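You operate a simulated robot arm through the tools that you are given. There is no shell and no other tool. Be economical: measure what you need, move in short steps, check, and stop when the job is done.

You are at the controls of a simulated two-armed robot. One attempt, no reset.

Task
Put the paper frame on the top of the back wall-side table away on the top of the middle wall-side table. Put the clear cup marked "1" from the top of the front cross table on the top of the middle window-side table. Put the cardboard tube on top of the purple cone on the top of the front cross table. Take the sponge dabber on the top of the front cross table and put it away on the top of the middle wall-side table. Fetch the glue stick from the top of the front cross table and stand it on the top of the big grey block. Take the pattern plate labelled "dots" from the top of the middle wall-side table and leave it on the clear pane on the top of the back window-side table. The order is free. Set down upright: clear cup, sponge dabber, glue stick.

The check looks at the end state, three seconds after you hand in, the way a careful person would. Anything else that was tipped, shoved, dropped, spilled or broken makes it a failure.

Robot
Two 7-joint arms with three-finger grippers on one trunk, on a base that drives. Base frame: it is fixed to the floor where the robot stands at the start and does not move with it; the origin is under the middle of the robot, x ahead of it, y to its left, z up. Units: cm, rad, N and s.
The left shoulder is at the start at [3, 15.4, 103.6], the right one opposite. With the tool pointing down near the work surface each hand reaches from about 22 to 62 cm from the robot's upright axis, wherever it stands, measured 20 degrees to its own side. Places, roughly: cardboard tube (5x5x19 cm) [-20, 70, 80]; clear cup [25, 50, 75]; clear pane (21x15x1 cm) [160, -20, 70]; cone (7x7x11 cm) [10, 50, 80]; glue stick [-50, 75, 75]; paper frame (12x9x3 cm) [70, 0, 70]; pattern plate [25, -75, 75]; sponge dabber (4x4x6 cm) [-20, 60, 80]; top of the big grey block [-190, -360, 80]; top of the middle wall-side table [50, -90, 70]; top of the middle window-side table [110, -110, 70]. Payload 2.69 kg a hand.
The tool frame of a hand sits at the grasp point between the pads (the TCP): z along the fingers, y along the line on which they close. The tips reach 2.9 cm beyond it. The gripper opens to 12 cm. The gripper's body begins 7.8 cm behind the TCP.
Orientation is told as [roll, pitch, yaw] about the base's x, y, z axes, in that order, counted from this pose: with the fingers straight down and closing along the base's y, the tool's x points along the base's -x, its y along +y and its z along -z.

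Tools
- The arms move only by the tool apply_moves. It takes "left_increments", "right_increments" or both (then of equal length, played together; a hand with none holds still); each is one flat list of numbers, 6 for each row, row after row: the shift along the base's x, y, z in cm, then the turn, a rotation vector about the base's x, y, z in rad. In form: [dx, dy, dz, ax, ay, az, dx, dy, dz, ax, ay, az, ...]. A call has 1 to 20 rows; each row shifts and turns the commanded pose from where the row before left it. "left_grip" and "right_grip" are, for a hand that has rows, the finger opening in cm, from 0 to 12, set as the call begins (left out, the last holds). A row lasts 0.2 s, in which the tool goes at most 5 cm and 0.15 rad; a call with a longer step from one row to the next is refused whole, and so is a gripper value outside its range. A pose out of reach is approached as far as the arm can. The call stops where the force on the tool passes 40 N (or 10 N more than at its start, if that is more) or the arm is blocked; 0.2 s more then pass. Each finger halts on what it meets, pressing with about 43 N; the grip force reading is that of the motor and also rises with nothing between the fingers. The clock runs only during rows and for 0.2 s after the last one: add rows that do not move to give the fingers time. The reply holds the time, the measured pose of the TCP, the force on the tool along the base axes, the opening and the grip force, in the units named above and with some noise, with the torque about the TCP (base axes, N m) and any sound that the robot's microphone picked up.
- Cameras (640 x 400 px; columns grow to the right, rows downward): "scene" is now at [14.55, 3.06, 121.09]; the picture's right is [0.32, -0.95, 0.00], its down [-0.37, -0.13, -0.92] and it looks along [0.87, 0.30, -0.39] (base axes); focal length 214 px, centre (320, 200). "left" rides on the left gripper at [6.3, 0, -10.4] in its tool frame; the picture's right is [0.00, 1.00, 0.00], its down [-0.83, 0.00, -0.56] and it looks along [-0.56, 0.00, 0.83] (tool axes); focal length 275 px, centre (320, 200). "right" rides on the right gripper at [6.3, 0, -10.4] in its tool frame; the picture's right is [0.00, 1.00, 0.00], its down [-0.83, 0.00, -0.56] and it looks along [-0.56, 0.00, 0.83] (tool axes); focal length 275 px, centre (320, 200). There is no depth. A picture from a camera that has moved, and an enlarged one, comes with that camera's place and axes in the base frame and with its lens. The place of the scene camera against the robot may be out by one fixed shift of up to 1.8 cm in any direction.
- get_image(camera): a new picture of that camera. No time passes.
- lift_body(by): slides the trunk up (or, below 0, down) by that many cm; the arms and the scene camera ride with it, the base frame stays. It gives what a move gives, with no picture.
- base_move(legs): drives the robot by 1 to 6 legs, each [ahead, left, turn to the left] in cm, cm and rad, along the robot's own axes; the way and the turn of a leg run together, so that a leg with both is an arc; at most 150 cm and 3.142 rad a leg. The arms and the cameras ride along, it lands a little off, and it stops where it bumps. It gives what a move gives.
- pan_tilt(pan, tilt): turns the head with the scene camera to pan (to the left, within 1.396 rad either way) and tilt (down, from -0.506 to 1.204), counted from straight ahead of the robot. It gives what a move gives.
- close_up(camera, box): a new picture of the part [left, top, right, bottom] of that camera's present view, enlarged. No time passes.
- sign_off(): hands the job in; it is judged then, once.

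Work in short steps. Places have to be worked out from the pictures, the camera data and where the tool is seen: move nearer, look again, correct. Check each grasp and each placing, and mend what went wrong. You have 186 turns and 158 pictures in all, those below and enlarged ones among them. Open the grippers and draw the arms clear of the work before you hand the job in, unless the task says otherwise; then end with one line.

The tools are called as name(argument=value, ...) on one line, values as JSON. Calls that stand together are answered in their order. apply_moves: Moves the arms, as the interface text tells. Its arguments: {"type":"object","properties":{"left_increments":{"type":"array","items":{"type":"number"}},"left_grip":{"type":"number"},"right_increments":{"type":"array","items":{"type":"number"}},"right_grip":{"type":"number"}},"required":[]} The other tools are called the same way: lift_body (by) slides the trunk up or down; base_move (legs) drives the base; pan_tilt (pan, tilt) turns the head that bears the scene camera; get_image (camera) takes a picture; close_up (camera, box) takes an enlarged picture of a part of a camera's view; sign_off () hands the job in.

At the start:

```text
clock: 0.0
left_tcp_pos: [35.33, 19.94, 115.94]
left_orientation: [0.0, -0.001, -0.003]
left_force: [-0.5, 0.1, 0.6]
left_torque: [-0.01, 0.01, 0.0]
left_opening: 12.01
left_finger_force: 0.1
right_tcp_pos: [33.59, -7.6, 109.43]
right_orientation: [0.002, 0.001, 0.0]
right_force: [-0.5, -0.8, 0.1]
right_torque: [-0.03, 0.01, -0.02]
right_opening: 11.99
right_finger_force: 0.0
trunk travel left (down, up): [-40.0, 3.8]
robot x, y, heading: [0.07, -0.05, 0.002]
head pan, tilt: [0.328, 0.4]
```

scene: 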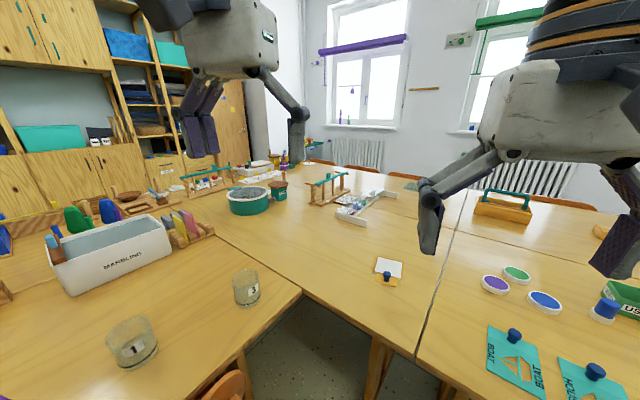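
right: 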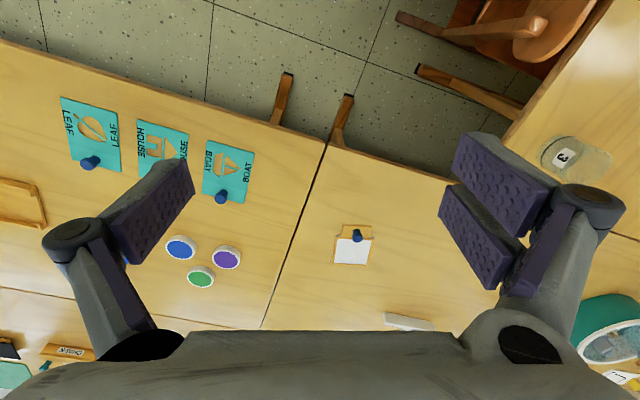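
left: 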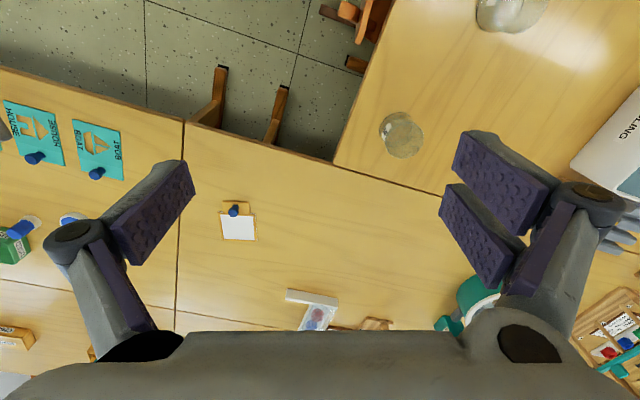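

I'll look around first to map the tables and items.

pan_tilt(pan=1.39, tilt=0.5)

get_image(camera="scene")

pan_tilt(pan=-0.6, tilt=0.5)

get_image(camera="scene")

pan_tilt(pan=-1.39, tilt=0.5)

get_image(camera="scene")

```text
clock: 1.3
left_tcp_pos: [35.31, 20.1, 115.9]
left_orientation: [-0.002, 0.001, 0.0]
left_force: [-0.5, 0.1, 0.3]
left_torque: [-0.01, 0.02, -0.02]
left_opening: 11.99
left_finger_force: 0.0
right_tcp_pos: [33.51, -7.62, 109.55]
right_orientation: [0.0, -0.001, 0.0]
right_force: [-0.2, -0.2, -0.3]
right_torque: [0.01, -0.03, -0.02]
right_opening: 12.01
right_finger_force: 0.1
trunk travel left (down, up): [-40.0, 3.8]
robot x, y, heading: [0.11, 0.16, -0.001]
head pan, tilt: [1.389, 0.499]
```

```text
154 pictures are left
camera scene: at [7.44, 9.02, 120.18], right [0.98, -0.18, 0.0], down [-0.09, -0.47, -0.88], along [0.16, 0.86, -0.48], focal length 214 px, centre (320, 200)
```

scene: 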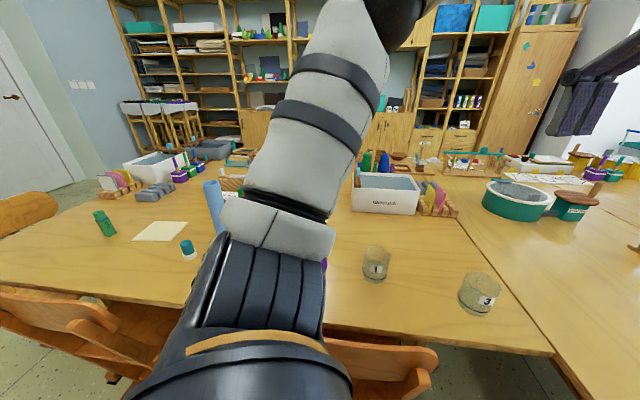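

```text
clock: 3.2
left_tcp_pos: [35.4, 19.96, 116.0]
left_orientation: [-0.001, 0.001, -0.001]
left_force: [0.4, 0.4, 1.2]
left_torque: [0.01, 0.03, 0.01]
left_opening: 12.01
left_finger_force: 0.1
right_tcp_pos: [33.5, -7.57, 109.55]
right_orientation: [-0.001, -0.001, 0.002]
right_force: [0.3, -0.5, 0.2]
right_torque: [-0.03, 0.0, -0.02]
right_opening: 11.99
right_finger_force: 0.1
trunk travel left (down, up): [-40.0, 3.8]
robot x, y, heading: [0.12, 0.01, -0.003]
head pan, tilt: [-0.6, 0.499]
```

```text
153 pictures are left
camera scene: at [13.3, -5.07, 120.18], right [-0.56, -0.83, 0.0], down [-0.4, 0.27, -0.88], along [0.72, -0.5, -0.48], focal length 214 px, centre (320, 200)
```

scene: 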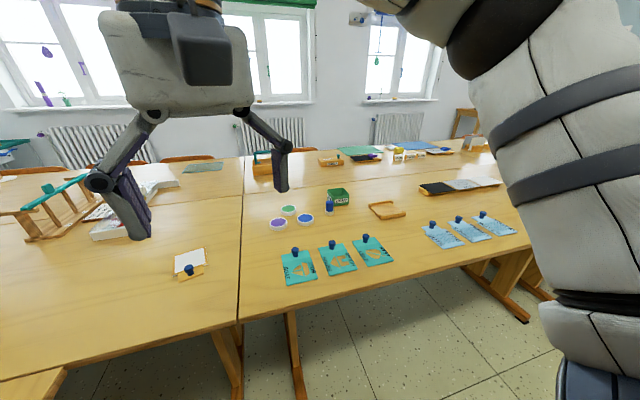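

```text
clock: 4.4
left_tcp_pos: [35.24, 19.96, 115.86]
left_orientation: [0.001, 0.0, 0.0]
left_force: [0.0, -0.2, 0.6]
left_torque: [0.03, 0.02, 0.04]
left_opening: 12.02
left_finger_force: 0.1
right_tcp_pos: [33.43, -7.78, 109.49]
right_orientation: [0.0, 0.001, 0.0]
right_force: [0.3, -0.4, 0.1]
right_torque: [-0.03, 0.03, 0.0]
right_opening: 12.01
right_finger_force: 0.1
trunk travel left (down, up): [-40.0, 3.8]
robot x, y, heading: [0.18, -0.65, -0.006]
head pan, tilt: [-1.389, 0.499]
```

```text
152 pictures are left
camera scene: at [7.44, -8.88, 120.18], right [-0.98, -0.18, 0.0], down [-0.09, 0.47, -0.88], along [0.16, -0.86, -0.48], focal length 214 px, centre (320, 200)
```

scene: 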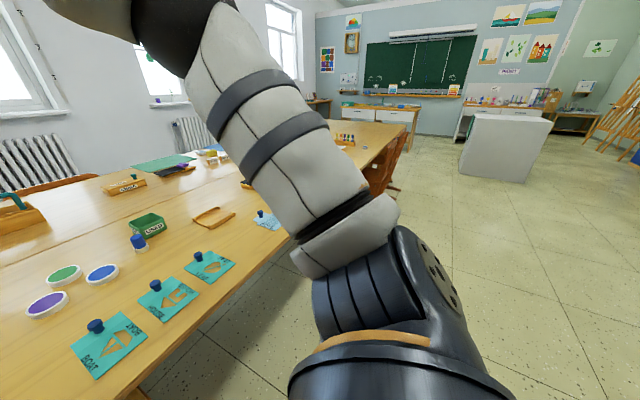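

The "wall-side" row is nearest; the window side needs a route around. I look straight ahead and raise the trunk a bit for a clearer view of the window side.

lift_body(by=3.7)

pan_tilt(pan=-0.35, tilt=0.25)

close_up(camera="scene", box=[0, 100, 480, 400])

pan_tilt(pan=-1.0, tilt=0.3)

close_up(camera="scene", box=[0, 100, 480, 400])

```text
clock: 5.2
left_tcp_pos: [35.57, 19.97, 119.45]
left_orientation: [0.0, 0.003, 0.0]
left_force: [0.0, 0.2, 0.6]
left_torque: [0.0, 0.07, 0.01]
left_opening: 11.97
left_finger_force: 0.0
right_tcp_pos: [33.61, -7.68, 113.15]
right_orientation: [-0.001, 0.001, -0.001]
right_force: [1.0, 1.1, -0.2]
right_torque: [0.01, 0.02, 0.02]
right_opening: 12.03
right_finger_force: 0.1
trunk travel left (down, up): [-43.7, 0.1]
robot x, y, heading: [0.04, 0.26, 0.002]
head pan, tilt: [-1.389, 0.499]
```

```text
clock: 6.5
left_tcp_pos: [35.41, 19.88, 119.78]
left_orientation: [-0.001, -0.001, -0.001]
left_force: [0.2, 0.3, -0.2]
left_torque: [-0.01, 0.02, 0.01]
left_opening: 12.02
left_finger_force: 0.1
right_tcp_pos: [33.49, -7.74, 113.37]
right_orientation: [0.0, 0.0, -0.002]
right_force: [0.8, 0.0, -0.1]
right_torque: [0.02, -0.01, 0.03]
right_opening: 12.01
right_finger_force: 0.0
trunk travel left (down, up): [-43.7, 0.1]
robot x, y, heading: [-0.06, 0.16, -0.003]
head pan, tilt: [-0.351, 0.25]
```

```text
1.33 times, centred on (240, 250) of scene
camera zoom: at [10.29, -3.15, 126.47], right [-0.34, -0.94, 0.0], down [-0.23, 0.09, -0.97], along [0.91, -0.33, -0.25], focal length 286 px, centre (427, 133)
```

zoom: 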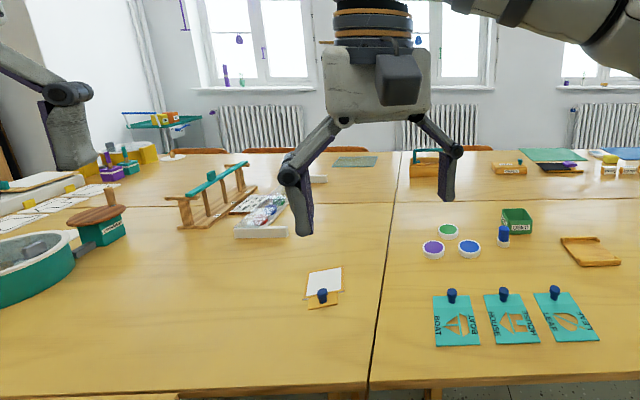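

```text
clock: 7.5
left_tcp_pos: [35.32, 19.88, 119.55]
left_orientation: [-0.001, -0.001, 0.0]
left_force: [0.1, -0.2, -0.2]
left_torque: [-0.03, -0.02, 0.01]
left_opening: 11.96
left_finger_force: 0.0
right_tcp_pos: [33.46, -7.73, 113.14]
right_orientation: [0.001, 0.0, -0.003]
right_force: [0.8, 0.9, -0.2]
right_torque: [-0.02, -0.03, -0.01]
right_opening: 12.01
right_finger_force: 0.1
trunk travel left (down, up): [-43.7, 0.1]
robot x, y, heading: [-0.08, -0.24, 0.002]
head pan, tilt: [-1.0, 0.3]
```

```text
1.33 times, centred on (240, 250) of scene
camera zoom: at [6.58, -7.78, 126.0], right [-0.84, -0.54, 0.0], down [-0.16, 0.25, -0.96], along [0.52, -0.8, -0.3], focal length 286 px, centre (427, 133)
```

zoom: 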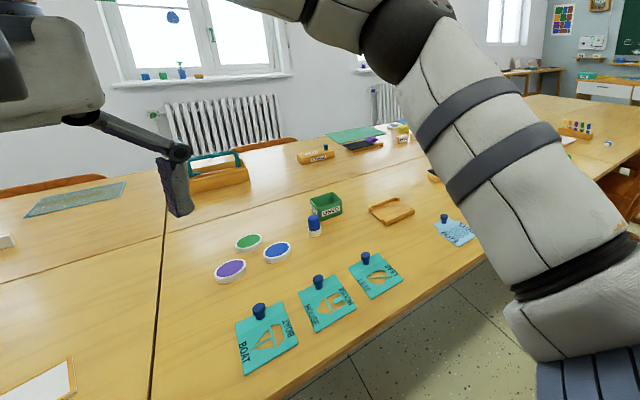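

The tables are rotated about −17° relative to the base frame; the cross table lies to the left. I turn to face the cross table squarely.

base_move(legs=[[0, 0, 1.27]])

pan_tilt(pan=0.0, tilt=0.6)

get_image(camera="scene")

pan_tilt(pan=0.8, tilt=0.6)

get_image(camera="scene")

```text
clock: 11.1
left_tcp_pos: [-8.57, 39.68, 119.62]
left_orientation: [0.0, -0.002, 1.272]
left_force: [-0.7, 0.0, 0.0]
left_torque: [0.03, -0.01, -0.03]
left_opening: 11.99
left_finger_force: 0.0
right_tcp_pos: [17.24, 29.72, 113.33]
right_orientation: [0.0, 0.001, 1.271]
right_force: [-0.1, 0.0, 0.0]
right_torque: [0.01, 0.0, -0.01]
right_opening: 11.98
right_finger_force: 0.0
trunk travel left (down, up): [-43.7, 0.1]
robot x, y, heading: [-0.34, -0.02, 1.266]
head pan, tilt: [-1.0, 0.3]
```

```text
clock: 12.3
left_tcp_pos: [-8.55, 39.67, 119.7]
left_orientation: [0.0, -0.003, 1.273]
left_force: [-0.1, 0.0, 0.7]
left_torque: [0.03, -0.02, -0.02]
left_opening: 12.0
left_finger_force: 0.0
right_tcp_pos: [17.17, 29.78, 113.22]
right_orientation: [0.001, 0.0, 1.271]
right_force: [-0.3, 0.0, -0.2]
right_torque: [-0.01, 0.04, 0.0]
right_opening: 12.01
right_finger_force: 0.0
trunk travel left (down, up): [-43.7, 0.1]
robot x, y, heading: [-0.59, -0.08, 1.273]
head pan, tilt: [0.0, 0.6]
```

```text
149 pictures are left
camera scene: at [3.97, 8.75, 123.25], right [0.96, -0.3, 0.0], down [-0.17, -0.54, -0.83], along [0.24, 0.79, -0.56], focal length 214 px, centre (320, 200)
```

scene: 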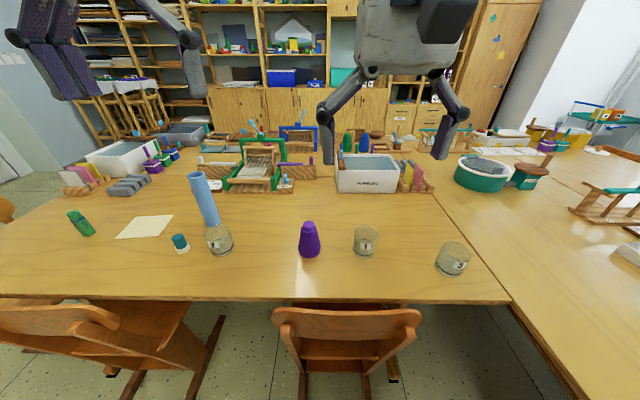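

```text
clock: 13.4
left_tcp_pos: [-8.55, 39.68, 119.8]
left_orientation: [0.0, -0.002, 1.272]
left_force: [-0.2, -0.6, 0.1]
left_torque: [0.01, 0.01, 0.0]
left_opening: 12.0
left_finger_force: 0.1
right_tcp_pos: [17.15, 29.85, 113.37]
right_orientation: [-0.001, 0.001, 1.271]
right_force: [0.3, -0.2, -0.9]
right_torque: [0.01, -0.01, -0.01]
right_opening: 11.98
right_finger_force: 0.1
trunk travel left (down, up): [-43.7, 0.1]
robot x, y, heading: [0.0, -0.16, 1.269]
head pan, tilt: [0.799, 0.6]
```

```text
148 pictures are left
camera scene: at [-2.88, 8.06, 123.25], right [0.88, 0.48, 0.0], down [0.27, -0.5, -0.83], along [-0.4, 0.72, -0.56], focal length 214 px, centre (320, 200)
```

scene: 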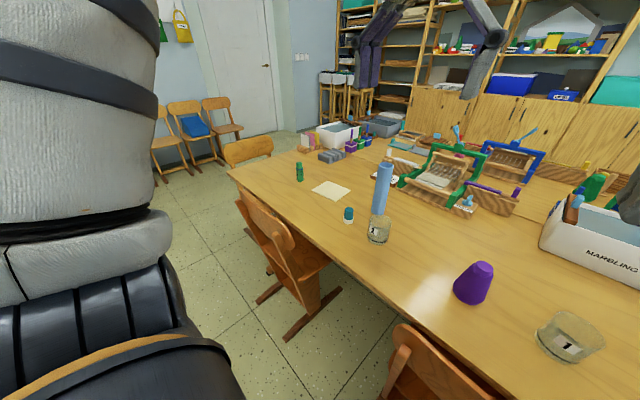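

Identify the items on the cross table with enlarged views.

pan_tilt(pan=0.4, tilt=0.6)

close_up(camera="scene", box=[160, 130, 400, 280])

close_up(camera="scene", box=[380, 150, 620, 300])

```text
clock: 14.3
left_tcp_pos: [-8.72, 39.71, 119.69]
left_orientation: [-0.001, -0.001, 1.273]
left_force: [-0.4, 0.1, 0.1]
left_torque: [-0.02, -0.03, 0.0]
left_opening: 11.98
left_finger_force: 0.0
right_tcp_pos: [17.15, 29.75, 113.13]
right_orientation: [0.0, 0.001, 1.27]
right_force: [-0.5, 0.1, -0.4]
right_torque: [-0.01, 0.03, -0.02]
right_opening: 11.97
right_finger_force: 0.2
trunk travel left (down, up): [-43.7, 0.1]
robot x, y, heading: [-0.11, 0.13, 1.269]
head pan, tilt: [0.4, 0.6]
```

```text
2.67 times, centred on (280, 205) of scene
camera zoom: at [0.46, 9.1, 123.25], right [0.99, 0.1, 0.0], down [0.06, -0.56, -0.83], along [-0.08, 0.82, -0.56], focal length 572 px, centre (427, 187)
```

zoom: 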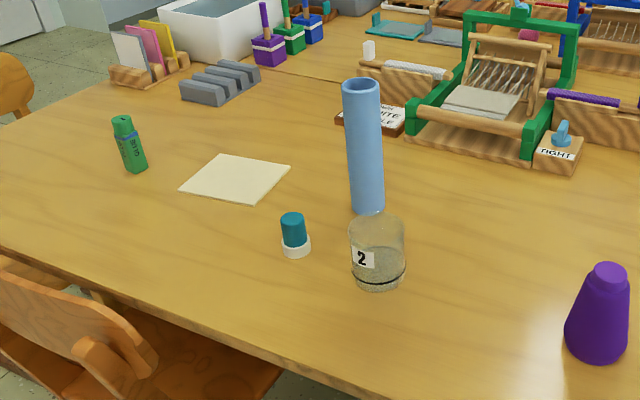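

```text
2.67 times, centred on (500, 225) of scene
camera zoom: at [0.46, 9.1, 123.25], right [0.99, 0.1, 0.0], down [0.06, -0.56, -0.83], along [-0.08, 0.82, -0.56], focal length 572 px, centre (-160, 133)
```

zoom: 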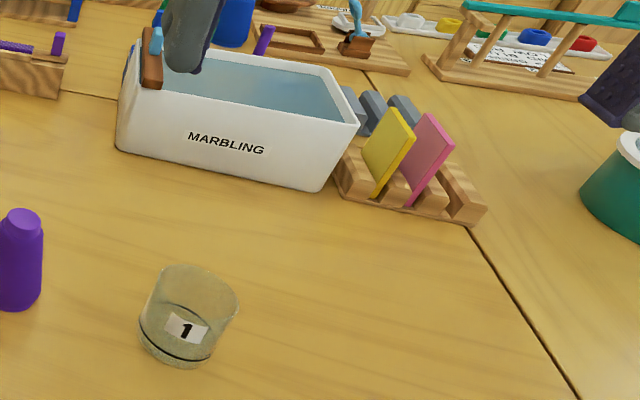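

Identified: glue stick = green stick, dabber = teal/white, cup 1 right of the cone. I look down to see my base footprint and the chairs.

pan_tilt(pan=0.3, tilt=1.2)

get_image(camera="scene")

```text
clock: 15.3
left_tcp_pos: [-8.67, 39.69, 119.58]
left_orientation: [-0.001, -0.001, 1.273]
left_force: [0.1, 0.3, -0.3]
left_torque: [0.01, 0.03, -0.01]
left_opening: 12.01
left_finger_force: 0.0
right_tcp_pos: [17.19, 29.92, 113.22]
right_orientation: [0.001, 0.001, 1.271]
right_force: [0.1, 0.3, 0.0]
right_torque: [0.04, 0.04, 0.0]
right_opening: 12.01
right_finger_force: 0.0
trunk travel left (down, up): [-43.7, 0.1]
robot x, y, heading: [0.27, -0.38, 1.273]
head pan, tilt: [0.3, 1.201]
```

```text
145 pictures are left
camera scene: at [1.35, 5.9, 118.79], right [1.0, 0.0, 0.0], down [0.0, -0.93, -0.36], along [0.0, 0.36, -0.93], focal length 214 px, centre (320, 200)
```

scene: 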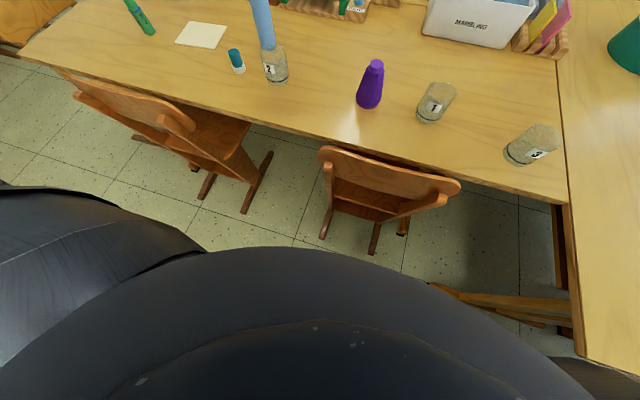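

Chair rear feet lie about 30 cm ahead; between the chairs (about 30 cm to my left) there is a gap. I shift left 30 cm, parallel to the table edge.

base_move(legs=[[0, 29, 0]])

get_image(camera="left")

get_image(camera="right")

```text
clock: 18.1
left_tcp_pos: [-36.07, 48.14, 119.59]
left_orientation: [0.001, -0.003, 1.275]
left_force: [-1.1, -0.9, 0.1]
left_torque: [-0.03, -0.02, -0.02]
left_opening: 12.01
left_finger_force: 0.0
right_tcp_pos: [-10.32, 38.18, 113.22]
right_orientation: [-0.001, 0.0, 1.273]
right_force: [0.1, 0.0, -0.5]
right_torque: [0.01, 0.03, -0.01]
right_opening: 11.98
right_finger_force: 0.1
trunk travel left (down, up): [-43.7, 0.1]
robot x, y, heading: [-26.97, 8.54, 1.273]
head pan, tilt: [0.3, 1.201]
```

```text
144 pictures are left
camera left: at [-37.89, 42.02, 130.04], right [-0.95, 0.3, 0.0], down [0.25, 0.79, 0.56], along [0.17, 0.53, -0.83], focal length 275 px, centre (320, 200)
```

left: 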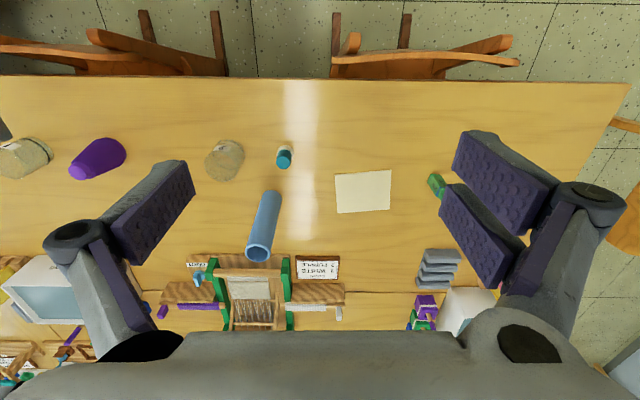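

```text
143 pictures are left
camera right: at [-12.12, 32.09, 123.66], right [-0.96, 0.29, 0.0], down [0.24, 0.8, 0.56], along [0.16, 0.53, -0.83], focal length 275 px, centre (320, 200)
```

right: 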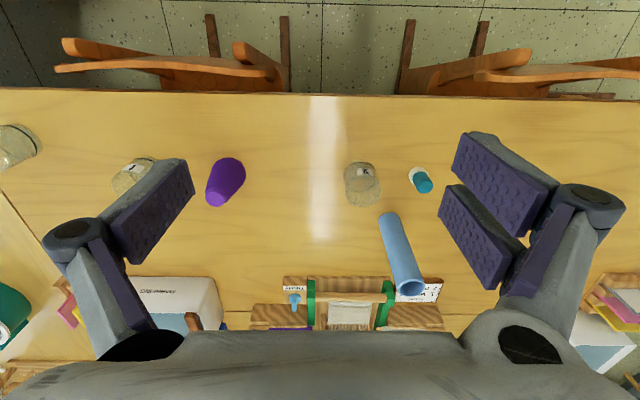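

Stereo from the two hand cameras puts the tube axis 36.7 cm left and 66.8 cm ahead of the origin (room-aligned), top at z≈92, table at ≈73. I bring the left hand above it.

apply_moves(left_increments=[1.152, 3.754, 0, 0, 0, 0, 1.152, 3.754, 0, 0, 0, 0, 1.152, 3.754, 0, 0, 0, 0, 1.152, 3.754, 0, 0, 0, 0, 1.152, 3.754, 0, 0, 0, 0, 1.152, 3.754, 0, 0, 0, 0, 1.152, 3.754, 0, 0, 0, 0, 1.152, 3.754, 0, 0, 0, 0, 3.79, -1.164, -2, 0, 0, 0, 3.79, -1.164, -3, 0, 0, 0, 3.79, -1.164, -3, 0, 0, 0], left_grip=10)

get_image(camera="left")

```text
clock: 20.5
left_tcp_pos: [-22.05, 54.21, 110.86]
left_orientation: [-0.003, 0.002, 1.279]
left_force: [-0.1, -0.9, 0.1]
left_torque: [-0.02, 0.04, 0.0]
left_opening: 9.99
left_finger_force: 0.0
left hand out of reach, approached as far as the arm can: row 3, 4, 5, 6, 7, 8
right_tcp_pos: [-10.02, 38.21, 113.13]
right_orientation: [0.001, 0.002, 1.273]
right_force: [0.9, -0.2, 0.0]
right_torque: [0.02, 0.02, -0.01]
right_opening: 12.02
right_finger_force: 0.0
trunk travel left (down, up): [-43.7, 0.1]
robot x, y, heading: [-26.98, 8.54, 1.273]
head pan, tilt: [0.3, 1.201]
```

```text
142 pictures are left
camera left: at [-23.88, 48.17, 121.25], right [-0.96, 0.29, 0.0], down [0.24, 0.8, 0.55], along [0.16, 0.53, -0.83], focal length 275 px, centre (320, 200)
```

left: 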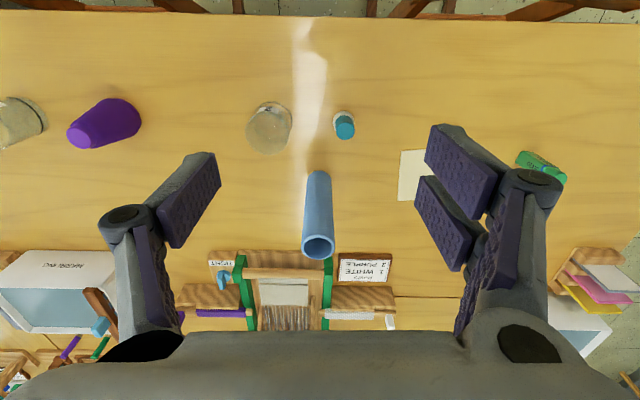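

Straight-down reach is insufficient at this height, so I tilt the tool forward 0.6 rad, lower it to z≈88.5, and advance to just before the tube.

apply_moves(left_increments=[0, 0, -4.4, 0.1147, -0.0352, 0, 0, 0, -4.4, 0.1147, -0.0352, 0, 0, 0, -4.4, 0.1147, -0.0352, 0, 0, 0, -4.4, 0.1147, -0.0352, 0, 0, 0, -4.4, 0.1147, -0.0352, 0, 0.99, 3.22, 0, 0, 0, 0, 0.99, 3.22, 0, 0, 0, 0, 0.99, 3.22, 0, 0, 0, 0], left_grip=10)

get_image(camera="left")

```text
clock: 22.3
left_tcp_pos: [-18.43, 63.38, 89.65]
left_orientation: [-0.003, -0.6, 1.273]
left_force: [-0.1, 0.7, -0.1]
left_torque: [0.0, 0.0, 0.0]
left_opening: 9.99
left_finger_force: 0.1
left hand out of reach, approached as far as the arm can: row 5
right_tcp_pos: [-10.15, 38.24, 113.11]
right_orientation: [-0.001, 0.001, 1.273]
right_force: [0.4, -0.7, -0.6]
right_torque: [-0.03, 0.02, 0.05]
right_opening: 12.0
right_finger_force: 0.1
trunk travel left (down, up): [-43.7, 0.1]
robot x, y, heading: [-26.89, 8.06, 1.271]
head pan, tilt: [0.3, 1.201]
```

```text
141 pictures are left
camera left: at [-21.71, 52.87, 94.72], right [-0.95, 0.3, 0.0], down [0.11, 0.35, 0.93], along [0.28, 0.89, -0.37], focal length 275 px, centre (320, 200)
```

left: 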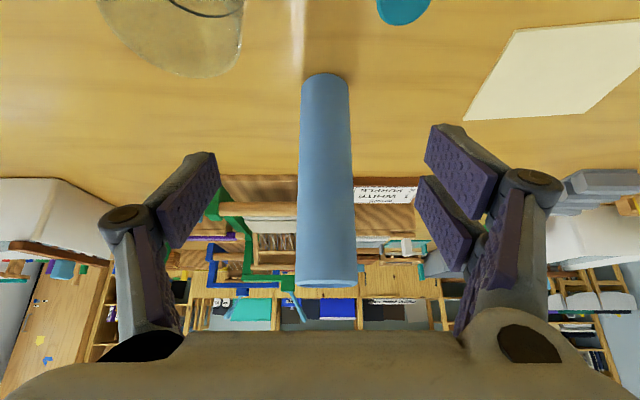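

The tube is centred between the fingers laterally. I advance 11.6 cm, then lower 3 cm.

apply_moves(left_increments=[1.136, 3.7, 0, 0, 0, 0, 1.136, 3.7, 0, 0, 0, 0, 1.136, 3.7, 0, 0, 0, 0, 0, 0, -3, 0, 0, 0])

get_image(camera="left")

```text
clock: 23.3
left_tcp_pos: [-15.27, 74.47, 86.37]
left_orientation: [0.001, -0.598, 1.271]
left_force: [0.6, -0.3, 0.6]
left_torque: [-0.02, 0.01, -0.02]
left_opening: 9.99
left_finger_force: 0.0
right_tcp_pos: [-10.13, 38.17, 113.23]
right_orientation: [0.0, 0.0, 1.272]
right_force: [0.0, 0.7, -0.1]
right_torque: [0.01, -0.01, -0.02]
right_opening: 11.98
right_finger_force: 0.0
trunk travel left (down, up): [-43.7, 0.1]
robot x, y, heading: [-27.05, 8.25, 1.272]
head pan, tilt: [0.3, 1.201]
```

```text
140 pictures are left
camera left: at [-18.43, 63.85, 91.56], right [-0.95, 0.3, 0.0], down [0.11, 0.35, 0.93], along [0.27, 0.89, -0.37], focal length 275 px, centre (320, 200)
```

left: 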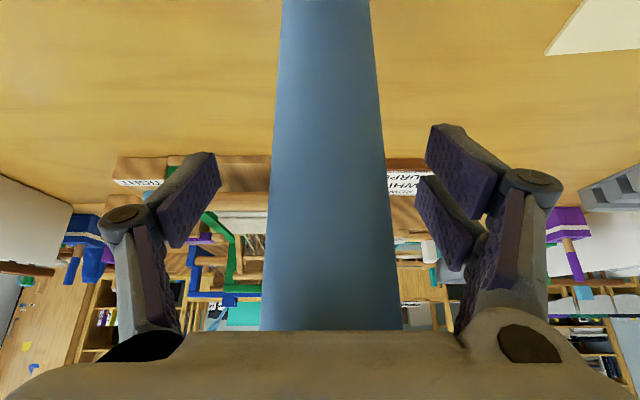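

The tube's apparent width puts it at the grasp point. Close the fingers.

apply_moves(left_increments=[0, 0, 0, 0, 0, 0, 0, 0, 0, 0, 0, 0, 0, 0, 0, 0, 0, 0, 0, 0, 0, 0, 0, 0], left_grip=3)

apply_moves(left_increments=[0, 0, 3, 0, 0, 0, 0, 0, 4, 0, 0, 0, 0, 0, 4, 0, 0, 0, 0, 0, 3, 0, 0, 0])

get_image(camera="left")

```text
clock: 24.3
left_tcp_pos: [-15.21, 74.44, 86.63]
left_orientation: [-0.001, -0.599, 1.273]
left_force: [-1.1, -0.1, -0.2]
left_torque: [-0.03, -0.01, -0.01]
left_opening: 4.51
left_finger_force: 42.7
right_tcp_pos: [-10.19, 38.13, 113.21]
right_orientation: [-0.001, 0.0, 1.272]
right_force: [-0.9, 0.4, 0.3]
right_torque: [-0.02, 0.01, -0.01]
right_opening: 12.0
right_finger_force: 0.1
trunk travel left (down, up): [-43.7, 0.1]
robot x, y, heading: [-27.49, 8.07, 1.271]
head pan, tilt: [0.3, 1.201]
```

```text
clock: 25.3
left_tcp_pos: [-15.83, 73.87, 100.6]
left_orientation: [-0.001, -0.601, 1.274]
left_force: [-0.2, 0.7, 0.0]
left_torque: [-0.02, 0.0, 0.02]
left_opening: 4.48
left_finger_force: 43.0
left hand out of reach, approached as far as the arm can: row 3, 4
right_tcp_pos: [-10.11, 38.13, 113.29]
right_orientation: [0.0, -0.001, 1.271]
right_force: [0.4, -1.1, -0.6]
right_torque: [-0.02, 0.0, -0.01]
right_opening: 11.99
right_finger_force: 0.0
trunk travel left (down, up): [-43.7, 0.1]
robot x, y, heading: [-26.98, 8.2, 1.27]
head pan, tilt: [0.3, 1.201]
```

```text
139 pictures are left
camera left: at [-19.05, 63.17, 105.63], right [-0.95, 0.3, 0.0], down [0.11, 0.35, 0.93], along [0.27, 0.89, -0.37], focal length 275 px, centre (320, 200)
```

left: 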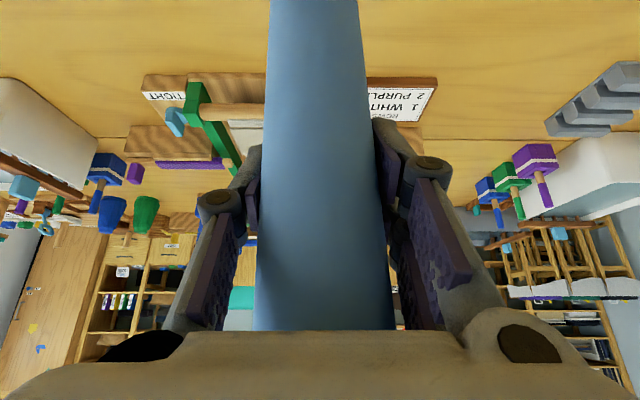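

Tube held (opening 4.5). I pull it back to cone distance, raise a bit, then drive right 34 cm to bring it over the cone.

apply_moves(left_increments=[-0.917, -2.99, 1, 0, 0, 0, -0.917, -2.99, 1, 0, 0, 0, -0.917, -2.99, 1, 0, 0, 0, -0.917, -2.99, 1, 0, 0, 0])

base_move(legs=[[0, -33.8, 0]])

get_image(camera="left")

get_image(camera="right")

```text
clock: 26.3
left_tcp_pos: [-19.58, 61.84, 104.03]
left_orientation: [-0.004, -0.59, 1.278]
left_force: [-0.3, -0.1, 0.4]
left_torque: [0.01, -0.03, -0.01]
left_opening: 4.46
left_finger_force: 42.8
right_tcp_pos: [-10.15, 38.12, 113.14]
right_orientation: [0.0, 0.001, 1.273]
right_force: [0.1, 0.2, 0.5]
right_torque: [0.01, 0.02, 0.04]
right_opening: 12.0
right_finger_force: 0.1
trunk travel left (down, up): [-43.7, 0.1]
robot x, y, heading: [-27.04, 8.31, 1.271]
head pan, tilt: [0.3, 1.201]
```

```text
clock: 29.5
left_tcp_pos: [12.97, 51.96, 104.33]
left_orientation: [0.0, -0.599, 1.276]
left_force: [0.2, 0.1, -1.1]
left_torque: [0.03, -0.02, 0.01]
left_opening: 4.42
left_finger_force: 43.4
right_tcp_pos: [22.35, 28.32, 113.26]
right_orientation: [0.001, -0.001, 1.278]
right_force: [0.4, 0.1, -0.3]
right_torque: [-0.02, 0.0, 0.03]
right_opening: 12.01
right_finger_force: 0.0
trunk travel left (down, up): [-43.7, 0.1]
robot x, y, heading: [5.32, -1.25, 1.277]
head pan, tilt: [0.3, 1.201]
```

```text
138 pictures are left
camera left: at [9.81, 41.25, 109.45], right [-0.96, 0.29, 0.0], down [0.11, 0.36, 0.93], along [0.27, 0.89, -0.37], focal length 275 px, centre (320, 200)
```

left: 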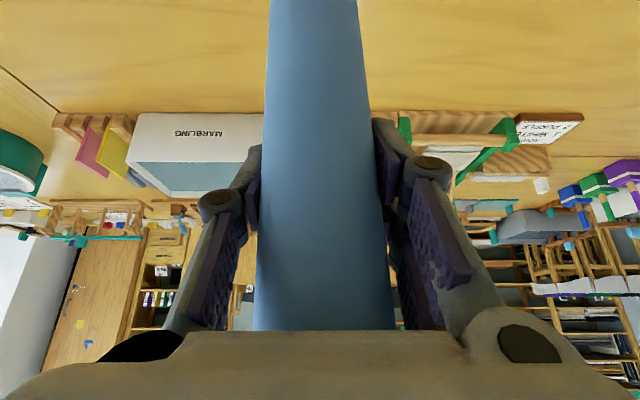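

```text
137 pictures are left
camera right: at [20.46, 22.19, 123.65], right [-0.96, 0.29, 0.0], down [0.24, 0.8, 0.56], along [0.16, 0.53, -0.83], focal length 275 px, centre (320, 200)
```

right: 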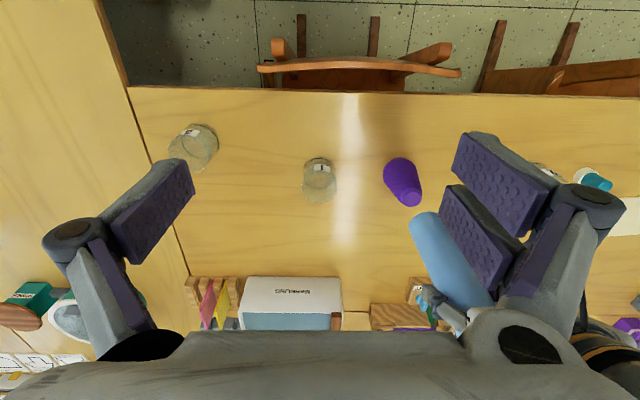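

Tube bottom and cone top appear nearly aligned. An enlarged right-hand view refines it.

close_up(camera="right", box=[340, 140, 500, 240])

```text
4.00 times, centred on (420, 190) of right
camera zoom: at [20.46, 22.19, 123.65], right [-0.96, 0.29, 0.0], down [0.24, 0.8, 0.56], along [0.16, 0.53, -0.83], focal length 1101 px, centre (-80, 240)
```

zoom: 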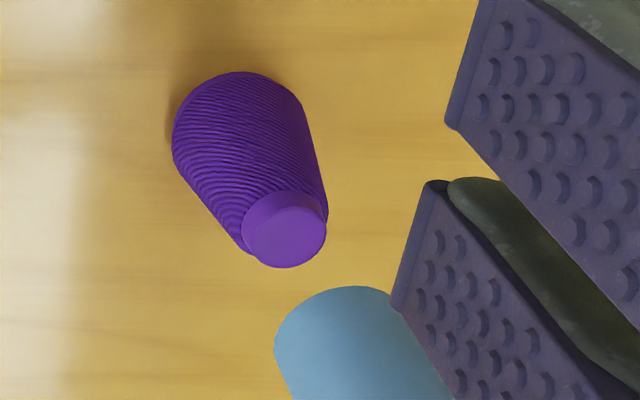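

Tube bottom at about [13.0, 52.2], cone top at [12.9, 52.3]: aligned. Lower in small steps.

apply_moves(left_increments=[0, 0, -1.5, 0, 0, 0, 0, 0, -1.5, 0, 0, 0, 0, 0, -1.5, 0, 0, 0, 0, 0, -1.5, 0, 0, 0, 0, 0, -1, 0, 0, 0, 0, 0, -1, 0, 0, 0])

close_up(camera="right", box=[340, 140, 500, 240])

```text
clock: 30.9
left_tcp_pos: [13.05, 51.93, 96.84]
left_orientation: [-0.002, -0.609, 1.278]
left_force: [-2.4, -3.8, 20.2]
left_torque: [-0.45, 0.51, 0.06]
left_opening: 4.38
left_finger_force: 43.2
right_tcp_pos: [22.28, 27.99, 113.44]
right_orientation: [-0.001, -0.006, 1.276]
right_force: [0.6, -0.3, 0.0]
right_torque: [0.02, -0.01, 0.0]
right_opening: 12.01
right_finger_force: 0.0
trunk travel left (down, up): [-43.7, 0.1]
robot x, y, heading: [5.13, -1.42, 1.279]
head pan, tilt: [0.3, 1.201]
```

```text
4.00 times, centred on (420, 190) of right
camera zoom: at [20.37, 21.89, 123.85], right [-0.96, 0.29, 0.0], down [0.24, 0.79, 0.56], along [0.16, 0.54, -0.83], focal length 1101 px, centre (-80, 240)
```

zoom: 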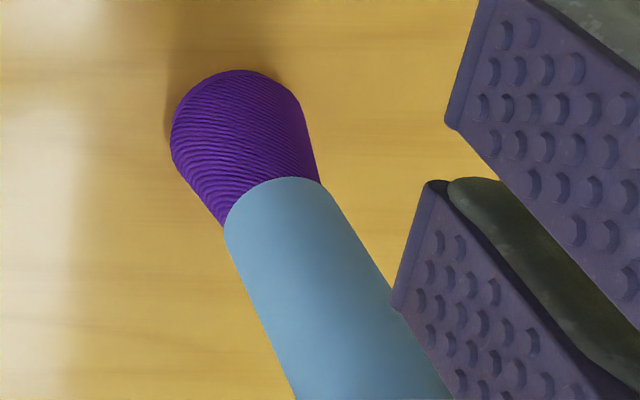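

The tube is seated over the cone tip (20 N upward). I ease off slightly and open gently.

apply_moves(left_increments=[0, 0, 0.3, 0, 0, 0, 0, 0, 0, 0, 0, 0])

apply_moves(left_increments=[0, 0, 0, 0, 0, 0, 0, 0, 0, 0, 0, 0, 0, 0, 0, 0, 0, 0], left_grip=9)

get_image(camera="left")

get_image(camera="right")

```text
clock: 31.5
left_tcp_pos: [13.0, 51.92, 96.82]
left_orientation: [-0.002, -0.603, 1.279]
left_force: [1.4, 0.7, 18.4]
left_torque: [0.2, 0.07, 0.01]
left_opening: 4.36
left_finger_force: 43.1
right_tcp_pos: [22.23, 28.2, 113.36]
right_orientation: [0.0, 0.0, 1.276]
right_force: [0.5, -0.1, -0.4]
right_torque: [0.0, -0.01, -0.01]
right_opening: 11.98
right_finger_force: 0.0
trunk travel left (down, up): [-43.7, 0.1]
robot x, y, heading: [5.5, -1.43, 1.274]
head pan, tilt: [0.3, 1.201]
```

```text
clock: 32.3
left_tcp_pos: [12.9, 51.94, 96.46]
left_orientation: [0.0, -0.595, 1.278]
left_force: [0.6, 0.0, 0.5]
left_torque: [-0.02, 0.01, 0.02]
left_opening: 9.0
left_finger_force: 0.0
right_tcp_pos: [22.29, 28.27, 113.16]
right_orientation: [0.0, -0.001, 1.276]
right_force: [-0.5, -0.5, 0.5]
right_torque: [0.01, -0.01, 0.0]
right_opening: 11.98
right_finger_force: 0.1
trunk travel left (down, up): [-43.7, 0.1]
robot x, y, heading: [5.33, -1.61, 1.278]
head pan, tilt: [0.3, 1.201]
```

```text
134 pictures are left
camera left: at [9.76, 41.26, 101.64], right [-0.96, 0.29, 0.0], down [0.11, 0.36, 0.93], along [0.27, 0.89, -0.38], focal length 275 px, centre (320, 200)
```

left: 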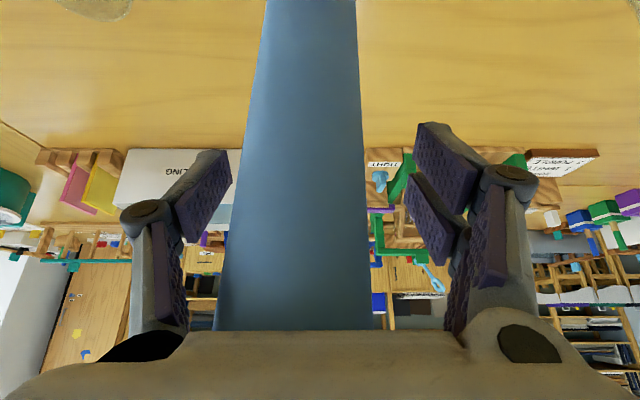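

```text
133 pictures are left
camera right: at [20.44, 22.22, 123.63], right [-0.96, 0.29, 0.0], down [0.24, 0.8, 0.56], along [0.16, 0.53, -0.83], focal length 275 px, centre (320, 200)
```

right: 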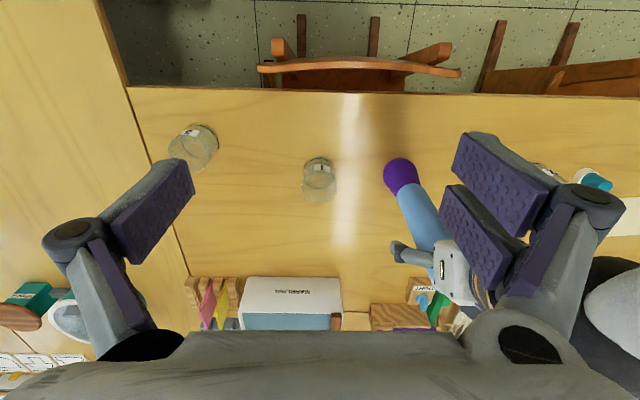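

Released with a barely visible lean. I draw the left hand straight back, then check the tube.

apply_moves(left_increments=[-0.87, -2.87, 0, 0, 0, 0, -0.87, -2.87, 0, 0, 0, 0, -0.87, -2.87, 0, 0, 0, 0, -0.87, -2.87, 0, 0, 0, 0, -0.87, -2.87, 0, 0, 0, 0])

get_image(camera="left")

close_up(camera="right", box=[300, 120, 492, 240])

```text
clock: 33.5
left_tcp_pos: [8.62, 37.45, 96.62]
left_orientation: [0.0, -0.597, 1.278]
left_force: [1.1, 0.7, 0.3]
left_torque: [0.0, 0.03, 0.0]
left_opening: 9.02
left_finger_force: 0.1
left hand out of reach, approached as far as the arm can: row 4
right_tcp_pos: [22.27, 28.37, 113.31]
right_orientation: [0.001, -0.002, 1.275]
right_force: [0.1, 0.5, -0.2]
right_torque: [-0.02, 0.0, 0.0]
right_opening: 12.02
right_finger_force: 0.1
trunk travel left (down, up): [-43.7, 0.1]
robot x, y, heading: [5.27, -1.35, 1.275]
head pan, tilt: [0.3, 1.201]
```

```text
132 pictures are left
camera left: at [5.4, 26.88, 101.74], right [-0.96, 0.29, 0.0], down [0.11, 0.36, 0.93], along [0.27, 0.89, -0.37], focal length 275 px, centre (320, 200)
```

left: 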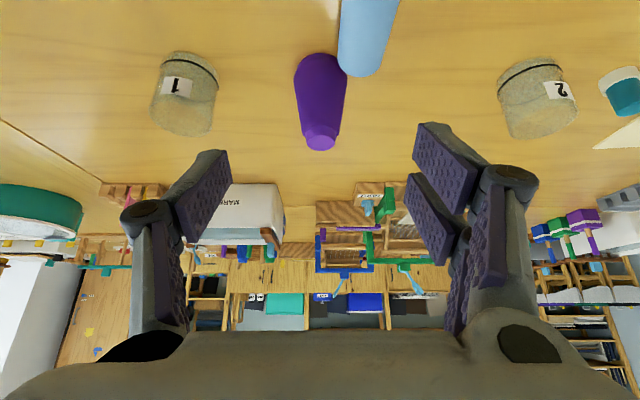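

```text
3.33 times, centred on (396, 180) of right
camera zoom: at [20.39, 22.21, 123.67], right [-0.96, 0.29, 0.0], down [0.24, 0.8, 0.56], along [0.16, 0.53, -0.83], focal length 918 px, centre (67, 267)
```

zoom: 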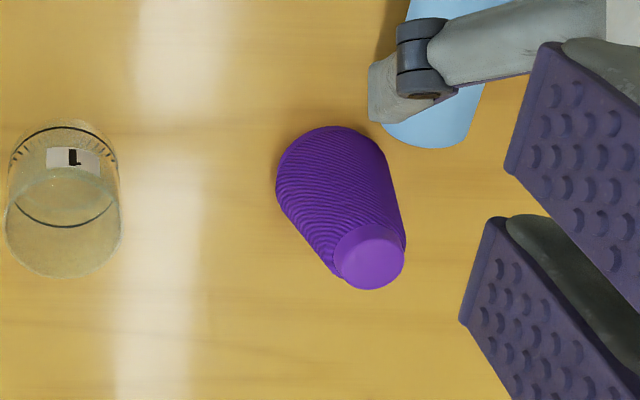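

The tube has come off and is lying on the table. Look at the scene.

pan_tilt(pan=0.2, tilt=0.9)

get_image(camera="scene")

```text
clock: 34.3
left_tcp_pos: [8.68, 37.59, 96.84]
left_orientation: [-0.001, -0.599, 1.278]
left_force: [0.1, 0.2, 0.7]
left_torque: [0.01, 0.0, 0.01]
left_opening: 9.0
left_finger_force: 0.0
right_tcp_pos: [22.34, 28.35, 113.22]
right_orientation: [0.0, -0.001, 1.275]
right_force: [0.4, -0.3, -0.5]
right_torque: [0.0, 0.01, -0.01]
right_opening: 11.99
right_finger_force: 0.0
trunk travel left (down, up): [-43.7, 0.1]
robot x, y, heading: [5.29, -1.57, 1.281]
head pan, tilt: [0.201, 0.901]
```

```text
130 pictures are left
camera scene: at [7.33, 6.29, 120.77], right [1.0, -0.09, 0.0], down [-0.07, -0.78, -0.62], along [0.06, 0.62, -0.78], focal length 214 px, centre (320, 200)
```

scene: 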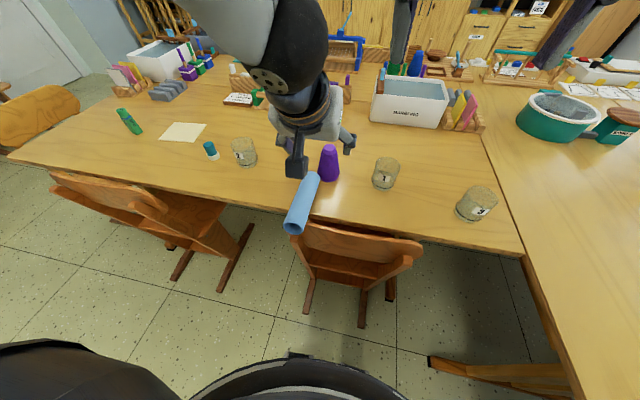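

The tube lies stably, partly overhanging the edge. I inspect the tube's bore versus the cone cap.

close_up(camera="scene", box=[264, 140, 360, 240])

```text
4.00 times, centred on (312, 190) of scene
camera zoom: at [7.33, 6.29, 120.77], right [1.0, -0.09, 0.0], down [-0.07, -0.78, -0.62], along [0.06, 0.62, -0.78], focal length 858 px, centre (352, 240)
```

zoom: 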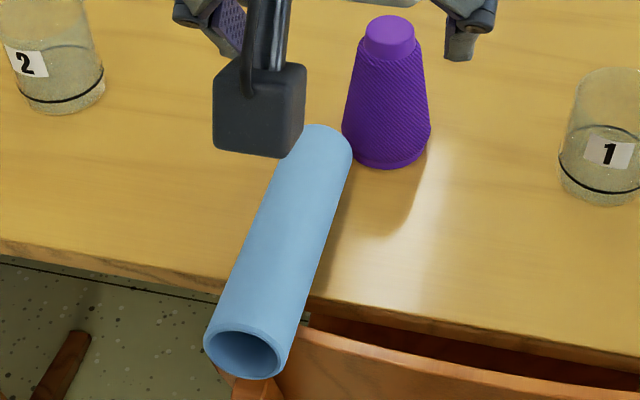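

The tube bore is only slightly larger than the cone's cap, so it must be well centred; earlier it merely balanced. I turn the left hand straight down and look at the lying tube.

apply_moves(left_increments=[0, 0, 2, -0.1149, 0.0346, 0, 0, 0, 1, -0.1149, 0.0346, 0, -1, 1, 0, -0.1149, 0.0346, 0, -1, 1, 0, -0.1149, 0.0346, 0, -1, 1, 0, -0.1149, 0.0346, 0])

get_image(camera="left")

```text
clock: 35.5
left_tcp_pos: [5.62, 40.63, 99.69]
left_orientation: [-0.002, 0.006, 1.276]
left_force: [-0.3, 0.4, 0.2]
left_torque: [-0.01, -0.01, 0.02]
left_opening: 9.0
left_finger_force: 0.1
right_tcp_pos: [22.28, 28.38, 113.22]
right_orientation: [-0.001, -0.001, 1.276]
right_force: [0.5, -0.5, -0.6]
right_torque: [0.03, -0.01, -0.03]
right_opening: 12.0
right_finger_force: 0.1
trunk travel left (down, up): [-43.7, 0.1]
robot x, y, heading: [5.35, -1.28, 1.277]
head pan, tilt: [0.201, 0.901]
```

```text
128 pictures are left
camera left: at [3.86, 34.59, 110.06], right [-0.96, 0.29, 0.0], down [0.24, 0.8, 0.55], along [0.16, 0.53, -0.83], focal length 275 px, centre (320, 200)
```

left: 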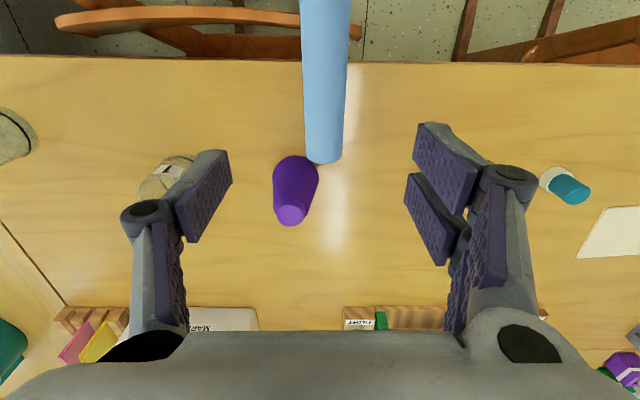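

The tube is aligned with the hand; far end ≈50.7 ahead. I descend to grip it 6.5 cm from the far end.

apply_moves(left_increments=[0.4, 3.74, -2, 0, 0, 0, 0, 0, -4.4, 0, 0, 0, 0, 0, -4.4, 0, 0, 0, 0, 0, -4.4, 0, 0, 0, 0, 0, -4.2, 0, 0, 0, 0, 0, -3.8, 0, 0, 0])

apply_moves(left_increments=[0, 0, 0, 0, 0, 0, 0, 0, 0, 0, 0, 0, 0, 0, 0, 0, 0, 0, 0, 0, 0, 0, 0, 0], left_grip=3)

get_image(camera="left")

```text
clock: 36.9
left_tcp_pos: [6.1, 44.21, 76.43]
left_orientation: [0.0, 0.002, 1.279]
left_force: [0.1, 0.6, -0.4]
left_torque: [-0.03, 0.0, -0.01]
left_opening: 9.02
left_finger_force: 0.1
right_tcp_pos: [22.48, 28.41, 113.26]
right_orientation: [0.0, 0.0, 1.276]
right_force: [0.1, 0.0, -0.2]
right_torque: [-0.02, 0.01, -0.02]
right_opening: 12.03
right_finger_force: 0.0
trunk travel left (down, up): [-43.7, 0.1]
robot x, y, heading: [5.5, -1.94, 1.278]
head pan, tilt: [0.201, 0.901]
```

```text
clock: 37.9
left_tcp_pos: [6.07, 44.3, 76.89]
left_orientation: [0.001, -0.007, 1.277]
left_force: [-3.6, 5.2, 35.1]
left_torque: [-0.08, 0.85, -0.18]
left_opening: 4.32
left_finger_force: 43.6
right_tcp_pos: [22.25, 28.18, 113.31]
right_orientation: [0.001, -0.003, 1.276]
right_force: [-0.3, -0.6, 0.8]
right_torque: [-0.02, 0.0, -0.03]
right_opening: 12.03
right_finger_force: 0.0
trunk travel left (down, up): [-43.7, 0.1]
robot x, y, heading: [5.1, -1.35, 1.278]
head pan, tilt: [0.201, 0.901]
```

```text
127 pictures are left
camera left: at [4.31, 38.22, 87.2], right [-0.96, 0.29, 0.0], down [0.24, 0.79, 0.56], along [0.17, 0.54, -0.83], focal length 275 px, centre (320, 200)
```

left: 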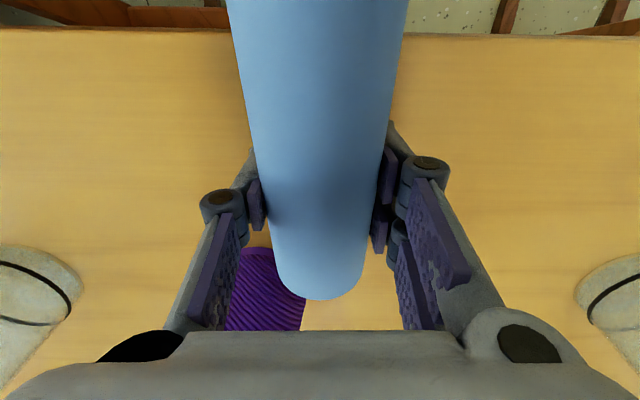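

Gripped (4.3). I lift, then rotate the hand 90° so the tube stands vertical while moving above the cone.

apply_moves(left_increments=[0, 0, 3, 0, 0, 0, 0, 0, 4.5, 0, 0, 0, 0, 0, 4.5, 0, 0, 0, 0, 0, 4.5, 0, 0, 0, 0, 0, 4.5, 0, 0, 0, 0, 0, 4.5, 0, 0, 0])

apply_moves(left_increments=[0.615, 0.723, 0, 0.1367, -0.0412, 0, 0.615, 0.723, 0, 0.1367, -0.0412, 0, 0.615, 0.723, 0, 0.1367, -0.0412, 0, 0.615, 0.723, 0, 0.1367, -0.0412, 0, 0.615, 0.723, 0, 0.1367, -0.0412, 0, 0.615, 0.723, 0, 0.1367, -0.0412, 0, 0.615, 0.723, 0, 0.1367, -0.0412, 0, 0.615, 0.723, 0, 0.1367, -0.0412, 0, 0.615, 0.723, 0, 0.1367, -0.0412, 0, 0.615, 0.723, 0, 0.1367, -0.0412, 0, 0.615, 0.723, 0, 0.1367, -0.0412, 0])

get_image(camera="left")

get_image(camera="right")

```text
clock: 39.3
left_tcp_pos: [6.14, 44.17, 101.99]
left_orientation: [-0.003, 0.003, 1.279]
left_force: [-0.2, -0.8, -0.7]
left_torque: [0.02, -0.01, 0.03]
left_opening: 4.28
left_finger_force: 43.3
right_tcp_pos: [22.36, 28.21, 113.32]
right_orientation: [-0.001, -0.003, 1.276]
right_force: [-0.3, 0.6, -0.9]
right_torque: [0.0, -0.07, 0.01]
right_opening: 12.01
right_finger_force: 0.0
trunk travel left (down, up): [-43.7, 0.1]
robot x, y, heading: [5.36, -1.71, 1.276]
head pan, tilt: [0.201, 0.901]
```

```text
clock: 41.7
left_tcp_pos: [9.27, 48.29, 101.82]
left_orientation: [0.006, -0.802, 1.282]
left_force: [-0.3, -0.5, -0.6]
left_torque: [-0.04, -0.01, -0.01]
left_opening: 4.26
left_finger_force: 43.1
left hand out of reach, approached as far as the arm can: row 6, 7, 8, 9, 10, 11
right_tcp_pos: [22.3, 28.4, 113.25]
right_orientation: [0.001, 0.002, 1.276]
right_force: [1.1, 0.0, 0.6]
right_torque: [0.02, -0.02, 0.02]
right_opening: 11.99
right_finger_force: 0.0
trunk travel left (down, up): [-43.7, 0.1]
robot x, y, heading: [5.55, -1.32, 1.281]
head pan, tilt: [0.201, 0.901]
```

```text
126 pictures are left
camera left: at [6.03, 36.89, 104.46], right [-0.96, 0.29, 0.01], down [0.06, 0.17, 0.98], along [0.28, 0.94, -0.18], focal length 275 px, centre (320, 200)
```

left: 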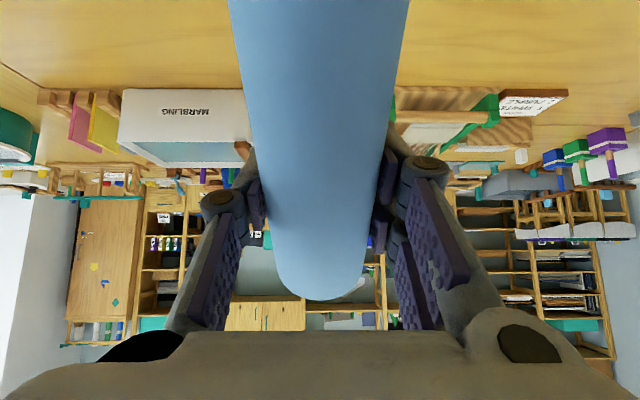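

```text
125 pictures are left
camera right: at [20.43, 22.19, 123.66], right [-0.96, 0.29, 0.0], down [0.24, 0.8, 0.56], along [0.16, 0.53, -0.83], focal length 275 px, centre (320, 200)
```

right: 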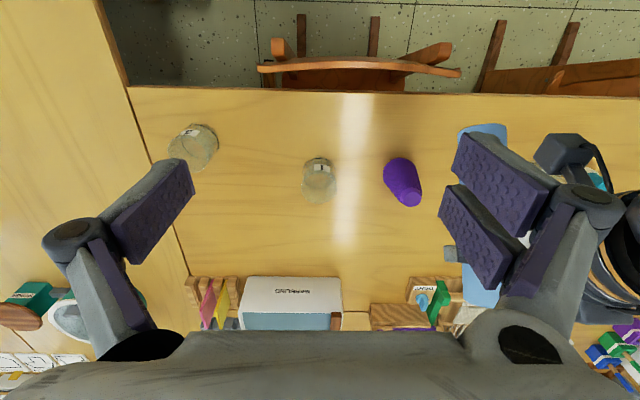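

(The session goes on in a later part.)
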